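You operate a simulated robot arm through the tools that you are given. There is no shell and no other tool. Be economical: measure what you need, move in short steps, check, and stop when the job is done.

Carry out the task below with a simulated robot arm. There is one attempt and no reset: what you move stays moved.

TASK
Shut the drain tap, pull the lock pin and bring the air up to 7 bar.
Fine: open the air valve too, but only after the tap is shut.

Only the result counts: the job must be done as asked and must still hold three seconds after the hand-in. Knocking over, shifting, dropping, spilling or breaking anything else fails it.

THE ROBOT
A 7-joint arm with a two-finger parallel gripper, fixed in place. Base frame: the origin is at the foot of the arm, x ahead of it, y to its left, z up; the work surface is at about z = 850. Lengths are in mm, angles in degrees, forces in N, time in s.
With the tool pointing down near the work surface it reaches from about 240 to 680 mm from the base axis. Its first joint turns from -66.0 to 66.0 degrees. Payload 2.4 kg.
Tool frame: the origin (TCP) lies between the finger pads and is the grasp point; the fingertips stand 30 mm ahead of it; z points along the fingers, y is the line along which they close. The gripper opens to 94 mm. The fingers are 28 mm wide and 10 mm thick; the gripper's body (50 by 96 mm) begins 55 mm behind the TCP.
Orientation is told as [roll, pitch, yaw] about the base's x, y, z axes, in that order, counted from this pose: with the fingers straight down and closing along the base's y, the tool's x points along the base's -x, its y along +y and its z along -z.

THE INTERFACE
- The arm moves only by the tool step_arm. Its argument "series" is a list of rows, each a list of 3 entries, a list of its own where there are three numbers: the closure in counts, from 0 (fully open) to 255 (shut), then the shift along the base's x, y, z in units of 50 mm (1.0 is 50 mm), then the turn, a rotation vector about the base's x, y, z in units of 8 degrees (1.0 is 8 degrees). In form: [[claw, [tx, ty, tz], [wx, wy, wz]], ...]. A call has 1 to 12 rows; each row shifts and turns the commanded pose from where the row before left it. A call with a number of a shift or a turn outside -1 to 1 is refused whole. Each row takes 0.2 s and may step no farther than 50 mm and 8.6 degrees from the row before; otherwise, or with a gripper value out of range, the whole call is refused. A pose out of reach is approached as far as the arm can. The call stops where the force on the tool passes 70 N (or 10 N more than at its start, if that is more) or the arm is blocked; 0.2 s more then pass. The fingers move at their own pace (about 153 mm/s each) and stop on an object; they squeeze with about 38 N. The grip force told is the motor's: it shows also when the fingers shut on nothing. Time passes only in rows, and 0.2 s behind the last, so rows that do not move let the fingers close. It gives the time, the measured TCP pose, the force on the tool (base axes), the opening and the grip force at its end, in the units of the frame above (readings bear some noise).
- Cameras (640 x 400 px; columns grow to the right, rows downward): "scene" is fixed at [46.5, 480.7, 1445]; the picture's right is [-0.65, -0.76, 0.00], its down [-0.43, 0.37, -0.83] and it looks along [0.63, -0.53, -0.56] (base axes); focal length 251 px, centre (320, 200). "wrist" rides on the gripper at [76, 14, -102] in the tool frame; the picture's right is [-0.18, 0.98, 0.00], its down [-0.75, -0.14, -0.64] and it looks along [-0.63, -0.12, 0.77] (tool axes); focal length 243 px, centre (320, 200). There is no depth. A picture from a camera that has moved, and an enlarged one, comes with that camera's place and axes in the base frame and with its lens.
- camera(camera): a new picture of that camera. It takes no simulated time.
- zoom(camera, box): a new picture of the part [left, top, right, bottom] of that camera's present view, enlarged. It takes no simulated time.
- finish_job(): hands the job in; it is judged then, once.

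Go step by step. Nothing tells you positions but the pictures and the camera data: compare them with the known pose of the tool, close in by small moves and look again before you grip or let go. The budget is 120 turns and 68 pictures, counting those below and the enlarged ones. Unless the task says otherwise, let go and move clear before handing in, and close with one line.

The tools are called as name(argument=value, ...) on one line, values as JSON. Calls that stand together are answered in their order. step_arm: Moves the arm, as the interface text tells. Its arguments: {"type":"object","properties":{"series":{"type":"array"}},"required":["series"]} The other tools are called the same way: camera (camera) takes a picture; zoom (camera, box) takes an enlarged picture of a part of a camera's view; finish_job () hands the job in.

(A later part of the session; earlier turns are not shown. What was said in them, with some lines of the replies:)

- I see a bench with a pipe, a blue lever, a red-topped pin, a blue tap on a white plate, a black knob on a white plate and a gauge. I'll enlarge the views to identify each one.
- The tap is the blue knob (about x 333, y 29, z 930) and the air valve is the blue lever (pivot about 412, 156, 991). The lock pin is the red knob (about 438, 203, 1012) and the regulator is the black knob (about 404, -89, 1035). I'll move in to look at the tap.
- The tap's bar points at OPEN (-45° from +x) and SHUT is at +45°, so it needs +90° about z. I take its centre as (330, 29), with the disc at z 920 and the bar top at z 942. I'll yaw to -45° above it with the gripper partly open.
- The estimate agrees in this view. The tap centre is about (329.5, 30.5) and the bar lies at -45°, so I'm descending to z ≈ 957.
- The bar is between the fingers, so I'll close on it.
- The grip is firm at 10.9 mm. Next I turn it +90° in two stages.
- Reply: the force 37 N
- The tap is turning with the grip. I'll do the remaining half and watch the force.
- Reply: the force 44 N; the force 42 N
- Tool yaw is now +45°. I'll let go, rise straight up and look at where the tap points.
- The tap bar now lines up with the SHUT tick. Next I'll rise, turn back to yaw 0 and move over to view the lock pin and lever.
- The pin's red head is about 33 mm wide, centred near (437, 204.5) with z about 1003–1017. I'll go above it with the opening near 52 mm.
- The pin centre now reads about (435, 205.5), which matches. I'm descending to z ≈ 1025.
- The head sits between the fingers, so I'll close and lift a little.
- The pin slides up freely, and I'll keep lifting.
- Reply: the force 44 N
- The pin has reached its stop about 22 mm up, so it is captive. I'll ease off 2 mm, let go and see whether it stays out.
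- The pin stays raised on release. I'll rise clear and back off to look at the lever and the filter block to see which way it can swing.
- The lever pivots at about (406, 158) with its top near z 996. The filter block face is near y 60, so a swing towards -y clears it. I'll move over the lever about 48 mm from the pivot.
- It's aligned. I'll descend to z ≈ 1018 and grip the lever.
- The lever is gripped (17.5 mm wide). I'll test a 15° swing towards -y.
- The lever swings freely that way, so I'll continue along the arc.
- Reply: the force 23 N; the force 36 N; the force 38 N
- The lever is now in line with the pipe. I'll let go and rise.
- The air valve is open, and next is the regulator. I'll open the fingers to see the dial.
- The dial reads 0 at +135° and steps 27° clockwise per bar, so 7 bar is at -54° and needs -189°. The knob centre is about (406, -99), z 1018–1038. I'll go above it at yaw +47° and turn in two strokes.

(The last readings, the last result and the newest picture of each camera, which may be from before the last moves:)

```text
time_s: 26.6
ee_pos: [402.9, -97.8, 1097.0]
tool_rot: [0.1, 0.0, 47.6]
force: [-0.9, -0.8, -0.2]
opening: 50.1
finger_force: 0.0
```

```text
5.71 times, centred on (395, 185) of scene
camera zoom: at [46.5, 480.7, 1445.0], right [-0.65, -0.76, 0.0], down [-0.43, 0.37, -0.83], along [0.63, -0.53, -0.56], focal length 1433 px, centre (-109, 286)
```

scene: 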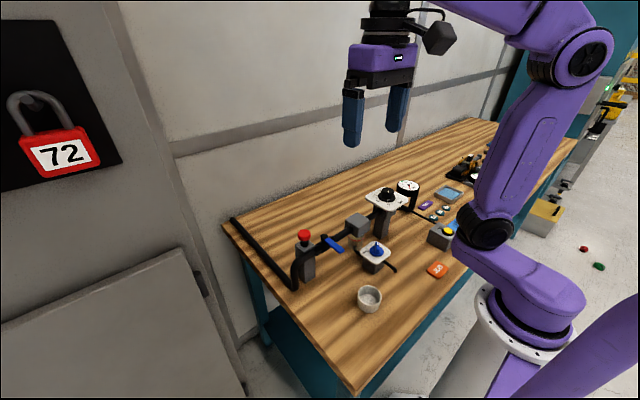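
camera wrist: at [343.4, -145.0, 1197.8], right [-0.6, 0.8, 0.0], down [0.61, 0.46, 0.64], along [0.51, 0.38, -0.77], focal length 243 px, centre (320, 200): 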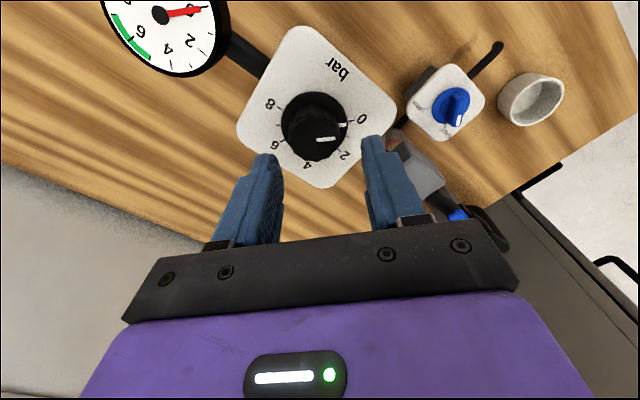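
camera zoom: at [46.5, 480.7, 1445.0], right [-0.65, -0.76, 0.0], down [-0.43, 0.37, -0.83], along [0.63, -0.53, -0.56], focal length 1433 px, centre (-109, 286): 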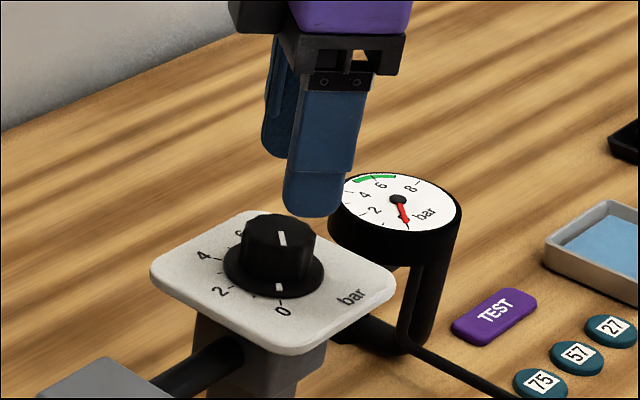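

The centre refines to about (406, -101). I'm correcting by a couple of millimetres and descending to z ≈ 1052.

step_arm(series=[[119, [0.05, -0.05, -0.3], [0, 0, 0]], [119, [0, 0, -0.3], [0, 0, 0]], [119, [0, 0, -0.28], [0, 0, 0]]])

camera(camera="wrist")

zoom(camera="scene", box=[350, 150, 440, 220])

```text
time_s: 27.4
ee_pos: [406.3, -101.3, 1052.3]
tool_rot: [0.0, 0.1, 47.3]
force: [0.7, -0.4, 0.4]
opening: 49.8
finger_force: 0.1
```

```text
23 pictures are left
camera wrist: at [345.8, -147.5, 1153.5], right [-0.6, 0.8, 0.0], down [0.61, 0.46, 0.64], along [0.52, 0.38, -0.77], focal length 243 px, centre (320, 200)
```

wrist: 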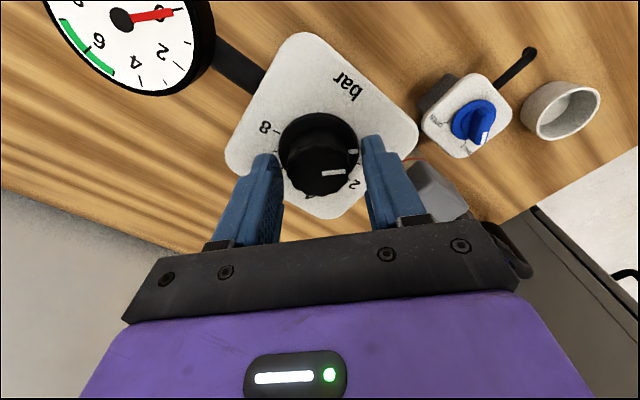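

```text
5.71 times, centred on (395, 185) of scene
camera zoom: at [46.5, 480.7, 1445.0], right [-0.65, -0.76, 0.0], down [-0.43, 0.37, -0.83], along [0.63, -0.53, -0.56], focal length 1433 px, centre (-109, 286)
```

zoom: 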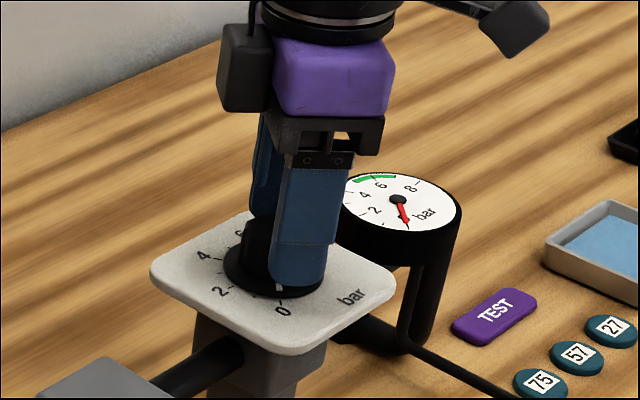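

The knob is between the fingers, so I'll close and begin with a small clockwise turn.

step_arm(series=[[255, [0, 0, 0], [0, 0, 0]], [255, [0, 0, 0], [0, 0, 0]], [255, [0, 0, 0], [0, 0, -0.984]], [255, [0, 0, 0], [0, 0, -0.984]]])

```text
time_s: 28.4
ee_pos: [407.8, -102.1, 1051.8]
tool_rot: [0.1, 0.1, 31.5]
force: [8.0, -8.8, -7.8]
opening: 37.4
finger_force: 45.1
```

step_arm(series=[[255, [0, 0, 0], [0, 0, -0.984]], [255, [0, 0, 0], [0, 0, -0.984]], [255, [0, 0, 0], [0, 0, -0.984]], [255, [0, 0, 0], [0, 0, -0.984]], [255, [0, 0, 0], [0, 0, -0.984]], [255, [0, 0, 0], [0, 0, -0.984]], [255, [0, 0, 0], [0, 0, -0.984]], [255, [0, 0, 0], [0, 0, -0.984]], [255, [0, 0, 0], [0, 0, -0.984]], [255, [0, 0, 0], [0, 0, -0.984]]])

zoom(camera="scene", box=[350, 150, 440, 220])

```text
time_s: 30.6
ee_pos: [409.0, -97.9, 1052.1]
tool_rot: [0.2, 0.0, -47.2]
force: [12.8, 28.1, -3.9]
opening: 37.5
finger_force: 45.2
```

```text
5.71 times, centred on (395, 185) of scene
camera zoom: at [46.9, 481.6, 1444.7], right [-0.65, -0.76, 0.0], down [-0.43, 0.36, -0.83], along [0.63, -0.53, -0.56], focal length 1433 px, centre (-109, 286)
```

zoom: 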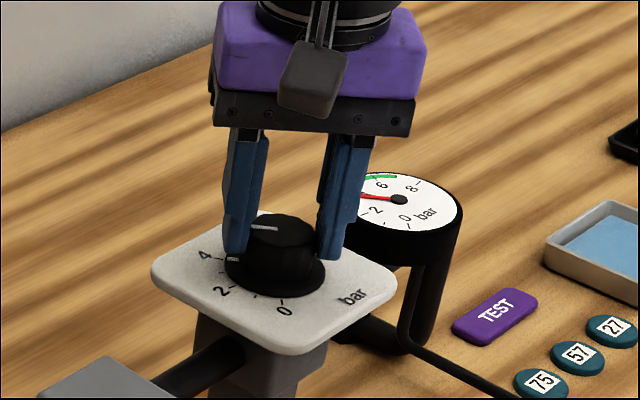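

The gauge follows the knob, now at roughly 3.5 bar. I'll release, rise, rotate back and regrip for the second stroke.

step_arm(series=[[119, [0, 0, 0], [0, 0, 0]], [119, [0, 0, 0], [0, 0, 0]], [119, [0.02, 0.02, 0.6], [0, 0, 0]]])

step_arm(series=[[119, [0, 0, 0], [0, 0, 0.984]], [119, [0, 0, 0], [0, 0, 0.984]], [119, [0, 0, 0], [0, 0, 0.984]], [119, [0, 0, 0], [0, 0, 0.984]], [119, [0, 0, 0], [0, 0, 0.984]], [119, [0, 0, 0], [0, 0, 0.984]], [119, [0, 0, 0], [0, 0, 0.984]], [119, [0, 0, 0], [0, 0, 0.984]], [119, [0, 0, 0], [0, 0, 0.984]], [119, [0, 0, 0], [0, 0, 0.984]], [119, [0, 0, 0], [0, 0, 0.984]], [119, [0, 0, 0], [0, 0, 0.984]]])

camera(camera="wrist")

```text
time_s: 31.4
ee_pos: [407.7, -99.9, 1082.6]
tool_rot: [0.0, 0.0, -47.3]
force: [0.2, 0.5, -0.2]
opening: 50.3
finger_force: 0.2
```

```text
time_s: 34.0
ee_pos: [407.5, -100.3, 1082.2]
tool_rot: [0.0, 0.1, 47.4]
force: [0.5, -0.7, 0.3]
opening: 49.9
finger_force: 0.0
```

```text
20 pictures are left
camera wrist: at [346.8, -146.6, 1183.8], right [-0.6, 0.8, 0.0], down [0.61, 0.46, 0.64], along [0.51, 0.38, -0.77], focal length 243 px, centre (320, 200)
```

wrist: 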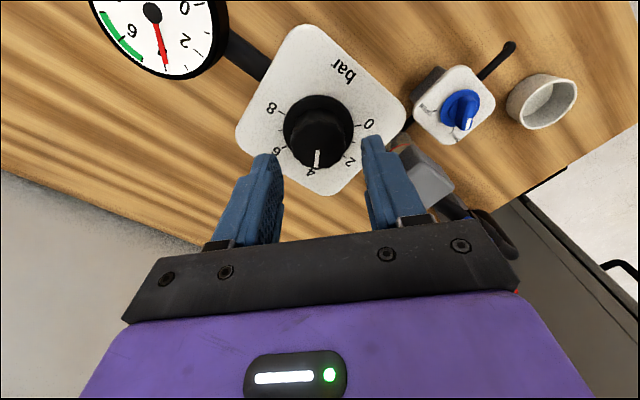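

step_arm(series=[[119, [0, 0, -0.3], [0, 0, 0]], [119, [0, 0, -0.3], [0, 0, 0]], [255, [0, 0, 0], [0, 0, 0]], [255, [0, 0, 0], [0, 0, 0]], [255, [0, 0, 0], [0, 0, -0.984]], [255, [0, 0, 0], [0, 0, -0.984]], [255, [0, 0, 0], [0, 0, -0.984]], [255, [0, 0, 0], [0, 0, -0.984]], [255, [0, 0, 0], [0, 0, -0.984]], [255, [0, 0, 0], [0, 0, -0.984]], [255, [0, 0, 0], [0, 0, -0.984]], [255, [0, 0, 0], [0, 0, -0.984]]])

zoom(camera="scene", box=[360, 150, 430, 220])

```text
time_s: 36.6
ee_pos: [408.4, -98.9, 1051.9]
tool_rot: [0.1, -0.1, -15.9]
force: [4.0, 1.9, 31.7]
opening: 37.4
finger_force: 45.2
```

```text
5.71 times, centred on (395, 185) of scene
camera zoom: at [46.2, 480.9, 1445.0], right [-0.65, -0.76, 0.0], down [-0.43, 0.37, -0.83], along [0.63, -0.53, -0.56], focal length 1433 px, centre (-109, 286)
```

zoom: 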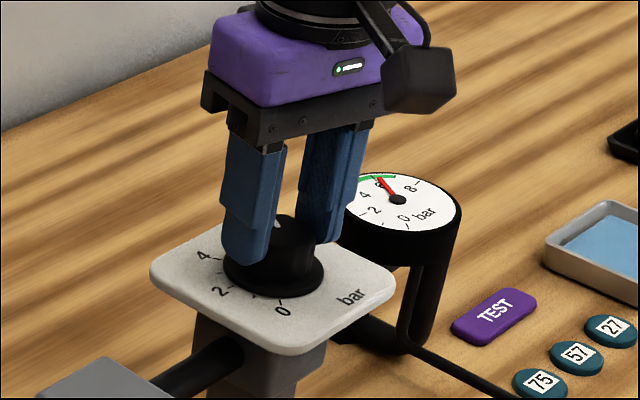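

The gauge is near 6 bar as predicted. I'll finish the last 31.5°, then release and rise to read the gauge properly.

step_arm(series=[[255, [0, 0, 0], [0, 0, -0.984]], [255, [0, 0, 0], [0, 0, -0.984]], [255, [0, 0, 0], [0, 0, -0.984]], [255, [0, 0, 0], [0, 0, -0.984]], [255, [0, 0, 0], [0, 0, 0]], [119, [0, 0, 0], [0, 0, 0]], [119, [0, 0, 0], [0, 0, 0]], [119, [0, 0, 0.7], [0, 0, 0]], [119, [0, 0, 0.7], [0, 0, 0]]])

zoom(camera="scene", box=[375, 165, 425, 215])

camera(camera="wrist")

```text
time_s: 38.6
ee_pos: [407.3, -99.4, 1122.0]
tool_rot: [0.1, 0.0, -47.2]
force: [-0.4, -1.1, 0.1]
opening: 50.0
finger_force: 0.0
```

```text
8.00 times, centred on (400, 190) of scene
camera zoom: at [46.5, 480.7, 1445.0], right [-0.65, -0.76, 0.0], down [-0.43, 0.37, -0.83], along [0.63, -0.53, -0.56], focal length 2006 px, centre (-320, 280)
```

zoom: 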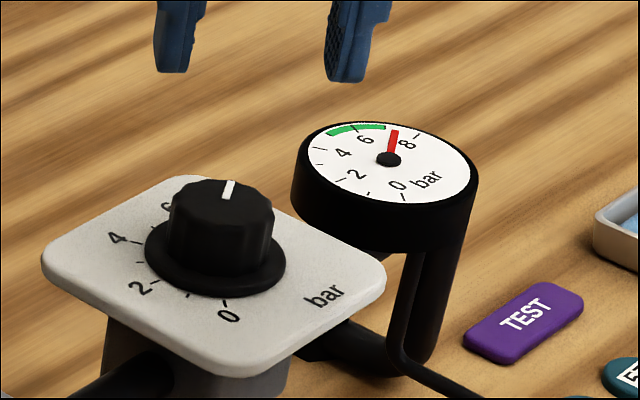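

```text
17 pictures are left
camera wrist: at [366.9, -34.4, 1223.8], right [0.85, 0.53, 0.0], down [0.41, -0.65, 0.64], along [0.34, -0.54, -0.77], focal length 243 px, centre (320, 200)
```

wrist: 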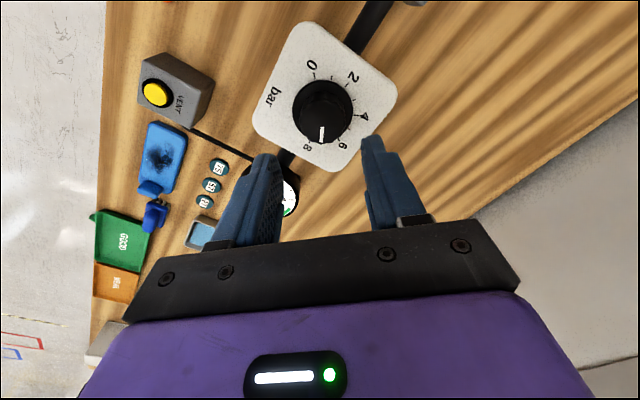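

The needle sits between 6 and 8 bar. I'll move the wrist camera over to read the gauge and the dial more closely.

step_arm(series=[[0, [-0.22, -0.31, -0.05], [0, 0, 0.984]], [0, [-0.22, -0.31, -0.05], [0, 0, 0.984]], [0, [-0.22, -0.31, -0.05], [0, 0, 0.984]], [0, [-0.22, -0.31, -0.05], [0, 0, 0.984]], [0, [-0.22, -0.31, -0.05], [0, 0, 0.984]], [0, [-0.22, -0.31, -0.05], [0, 0, 0.984]]])

camera(camera="wrist")

```text
time_s: 40.0
ee_pos: [342.5, -193.7, 1107.0]
tool_rot: [0.0, 0.0, 0.2]
force: [0.9, -0.3, 0.0]
opening: 94.1
finger_force: 0.1
```

```text
16 pictures are left
camera wrist: at [266.8, -179.3, 1208.6], right [0.18, 0.98, 0.0], down [0.75, -0.14, 0.64], along [0.63, -0.12, -0.77], focal length 243 px, centre (320, 200)
```

wrist: 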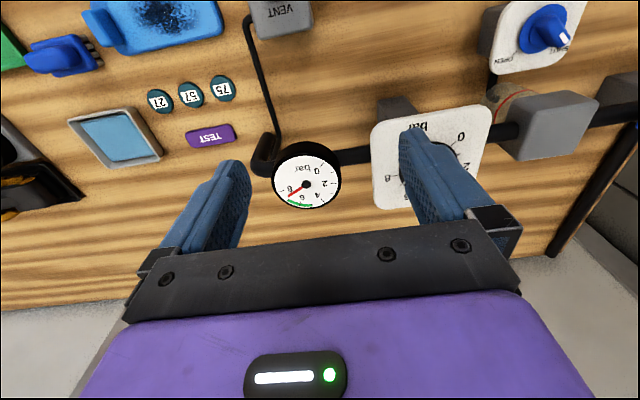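

zoom(camera="wrist", box=[265, 140, 345, 215])

```text
5.33 times, centred on (305, 178) of wrist
camera zoom: at [266.8, -179.3, 1208.6], right [0.18, 0.98, 0.0], down [0.75, -0.14, 0.64], along [0.63, -0.12, -0.77], focal length 1294 px, centre (400, 320)
```

zoom: 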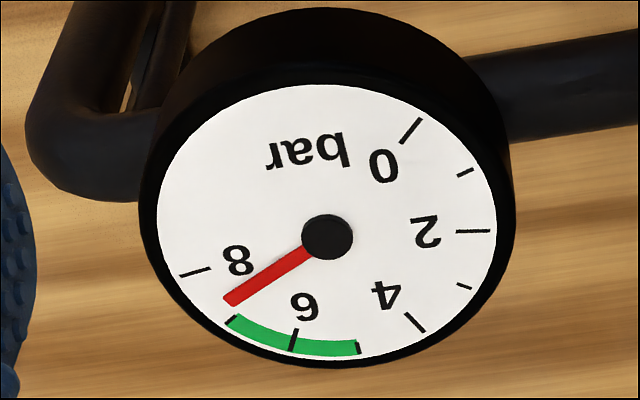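

The needle reads about 7.4 bar, slightly over. I'll check the dial and gauge from the scene camera too.

zoom(camera="scene", box=[390, 170, 425, 200])

zoom(camera="scene", box=[360, 170, 415, 215])

```text
13.33 times, centred on (408, 185) of scene
camera zoom: at [46.5, 480.7, 1445.0], right [-0.65, -0.76, 0.0], down [-0.43, 0.37, -0.83], along [0.63, -0.53, -0.56], focal length 3344 px, centre (-847, 400)
```

zoom: 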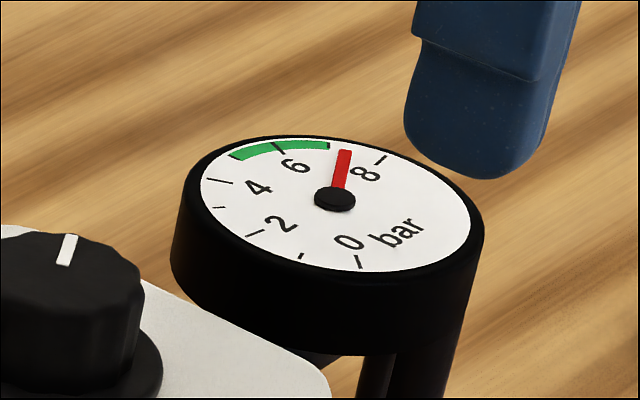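

```text
8.89 times, centred on (388, 192) of scene
camera zoom: at [46.5, 480.7, 1445.0], right [-0.65, -0.76, 0.0], down [-0.43, 0.37, -0.83], along [0.63, -0.53, -0.56], focal length 2229 px, centre (-280, 267)
```

zoom: 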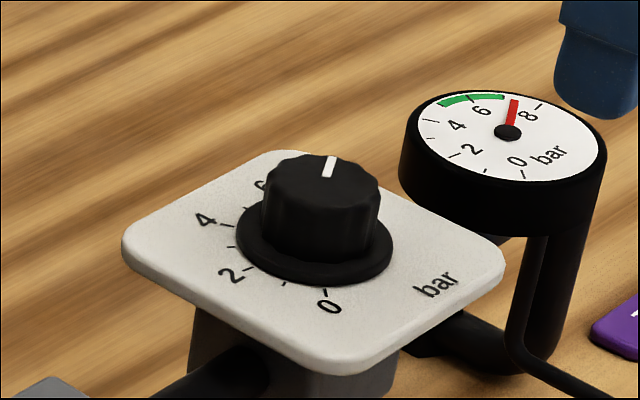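

Both views agree the needle is past the end of the green band at 7, at about 7.4. I'll regrip the knob and turn it back about 10.5°.

step_arm(series=[[119, [0.437, 0.625, 0], [0, 0, 0]], [119, [0.437, 0.625, 0], [0, 0, 0]], [119, [0.437, 0.625, 0], [0, 0, 0]], [119, [0, 0, -0.367], [0, 0, 0]], [119, [0, 0, -0.367], [0, 0, 0]], [119, [0, 0, -0.367], [0, 0, 0]]])

```text
time_s: 41.4
ee_pos: [407.5, -98.6, 1052.6]
tool_rot: [0.0, 0.0, 0.1]
force: [0.1, 0.1, 0.4]
opening: 50.3
finger_force: 0.0
```

step_arm(series=[[255, [0, 0, 0], [0, 0, 0]], [255, [0, 0, 0], [0, 0, 0]], [255, [0, 0, 0], [0, 0, 0.65]], [255, [0, 0, 0], [0, 0, 0.65]], [255, [0, 0, 0], [0, 0, 0]]])

zoom(camera="scene", box=[390, 170, 425, 200])

```text
time_s: 42.6
ee_pos: [407.1, -100.7, 1051.6]
tool_rot: [0.0, 0.1, 10.5]
force: [2.1, -12.0, -9.9]
opening: 37.6
finger_force: 45.5
```

```text
13.33 times, centred on (408, 185) of scene
camera zoom: at [46.7, 480.3, 1445.2], right [-0.65, -0.76, 0.0], down [-0.43, 0.37, -0.83], along [0.63, -0.53, -0.56], focal length 3344 px, centre (-847, 400)
```

zoom: 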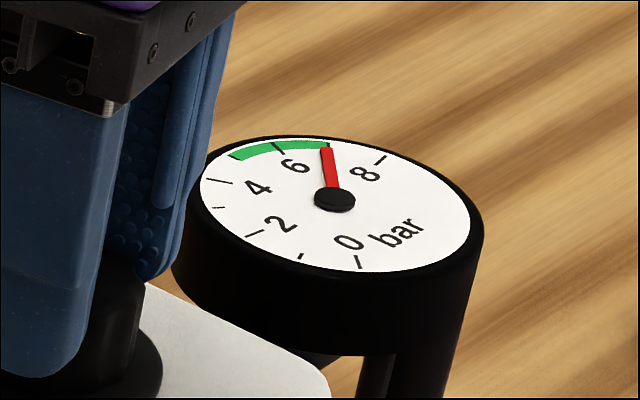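

The needle now lies on the 7 tick. I'll release, rise and check the gauge with the wrist camera.

step_arm(series=[[119, [0, 0, 0], [0, 0, 0]], [119, [0, 0, 0], [0, 0, 0]], [119, [0, 0, 0.6], [0, 0, 0]], [119, [0, 0, 0.6], [0, 0, 0]], [0, [-0.437, -0.625, 0], [0, 0, -0.44]], [0, [-0.437, -0.625, 0], [0, 0, -0.44]], [0, [-0.437, -0.625, 0], [0, 0, -0.43]], [0, [0, 0, 0], [0, 0, 0]]])

zoom(camera="wrist", box=[265, 140, 345, 215])

camera(camera="scene")

```text
time_s: 44.4
ee_pos: [342.1, -192.1, 1111.5]
tool_rot: [-0.1, 0.0, -0.1]
force: [0.2, 0.3, -0.4]
opening: 94.2
finger_force: 0.1
```

```text
5.33 times, centred on (305, 178) of wrist
camera zoom: at [266.1, -179.1, 1214.1], right [0.19, 0.98, 0.0], down [0.75, -0.14, 0.64], along [0.63, -0.12, -0.77], focal length 1294 px, centre (400, 320)
```

zoom: 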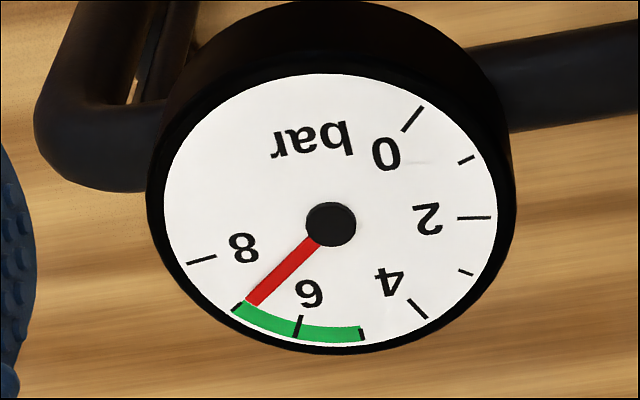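

```text
10 pictures are left
```

scene: 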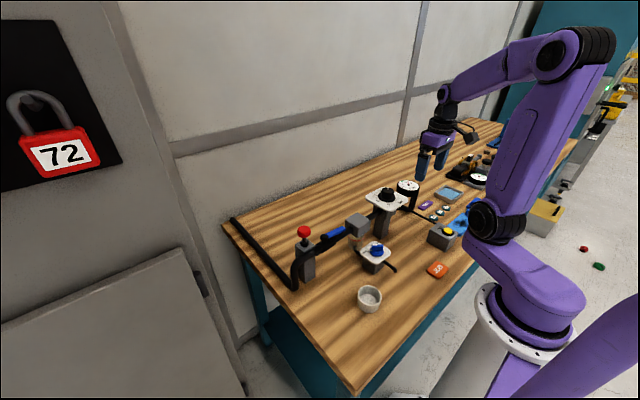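

The gauge reads 7 bar within about 0.1. One last look at the tap, pin and lever.

zoom(camera="scene", box=[280, 180, 430, 280])

```text
4.00 times, centred on (355, 230) of scene
camera zoom: at [46.5, 480.7, 1445.0], right [-0.65, -0.76, 0.0], down [-0.43, 0.37, -0.83], along [0.63, -0.53, -0.56], focal length 1003 px, centre (180, 80)
```

zoom: 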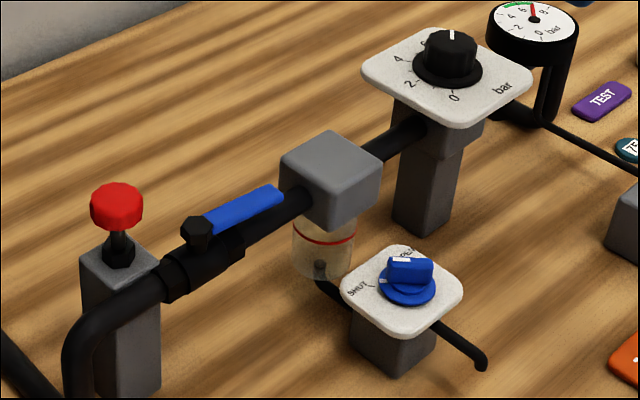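

The tap is shut, the pin is out, the valve is open and the gauge is at 7 bar, with the arm clear. I'm handing in now.

finish_job()

```text
The job is handed in.
```

I shut the drain tap first, then pulled the lock pin, opened the air valve and set the air to 7 bar (within about 0.1 on the gauge), and handed the job in with the arm clear.
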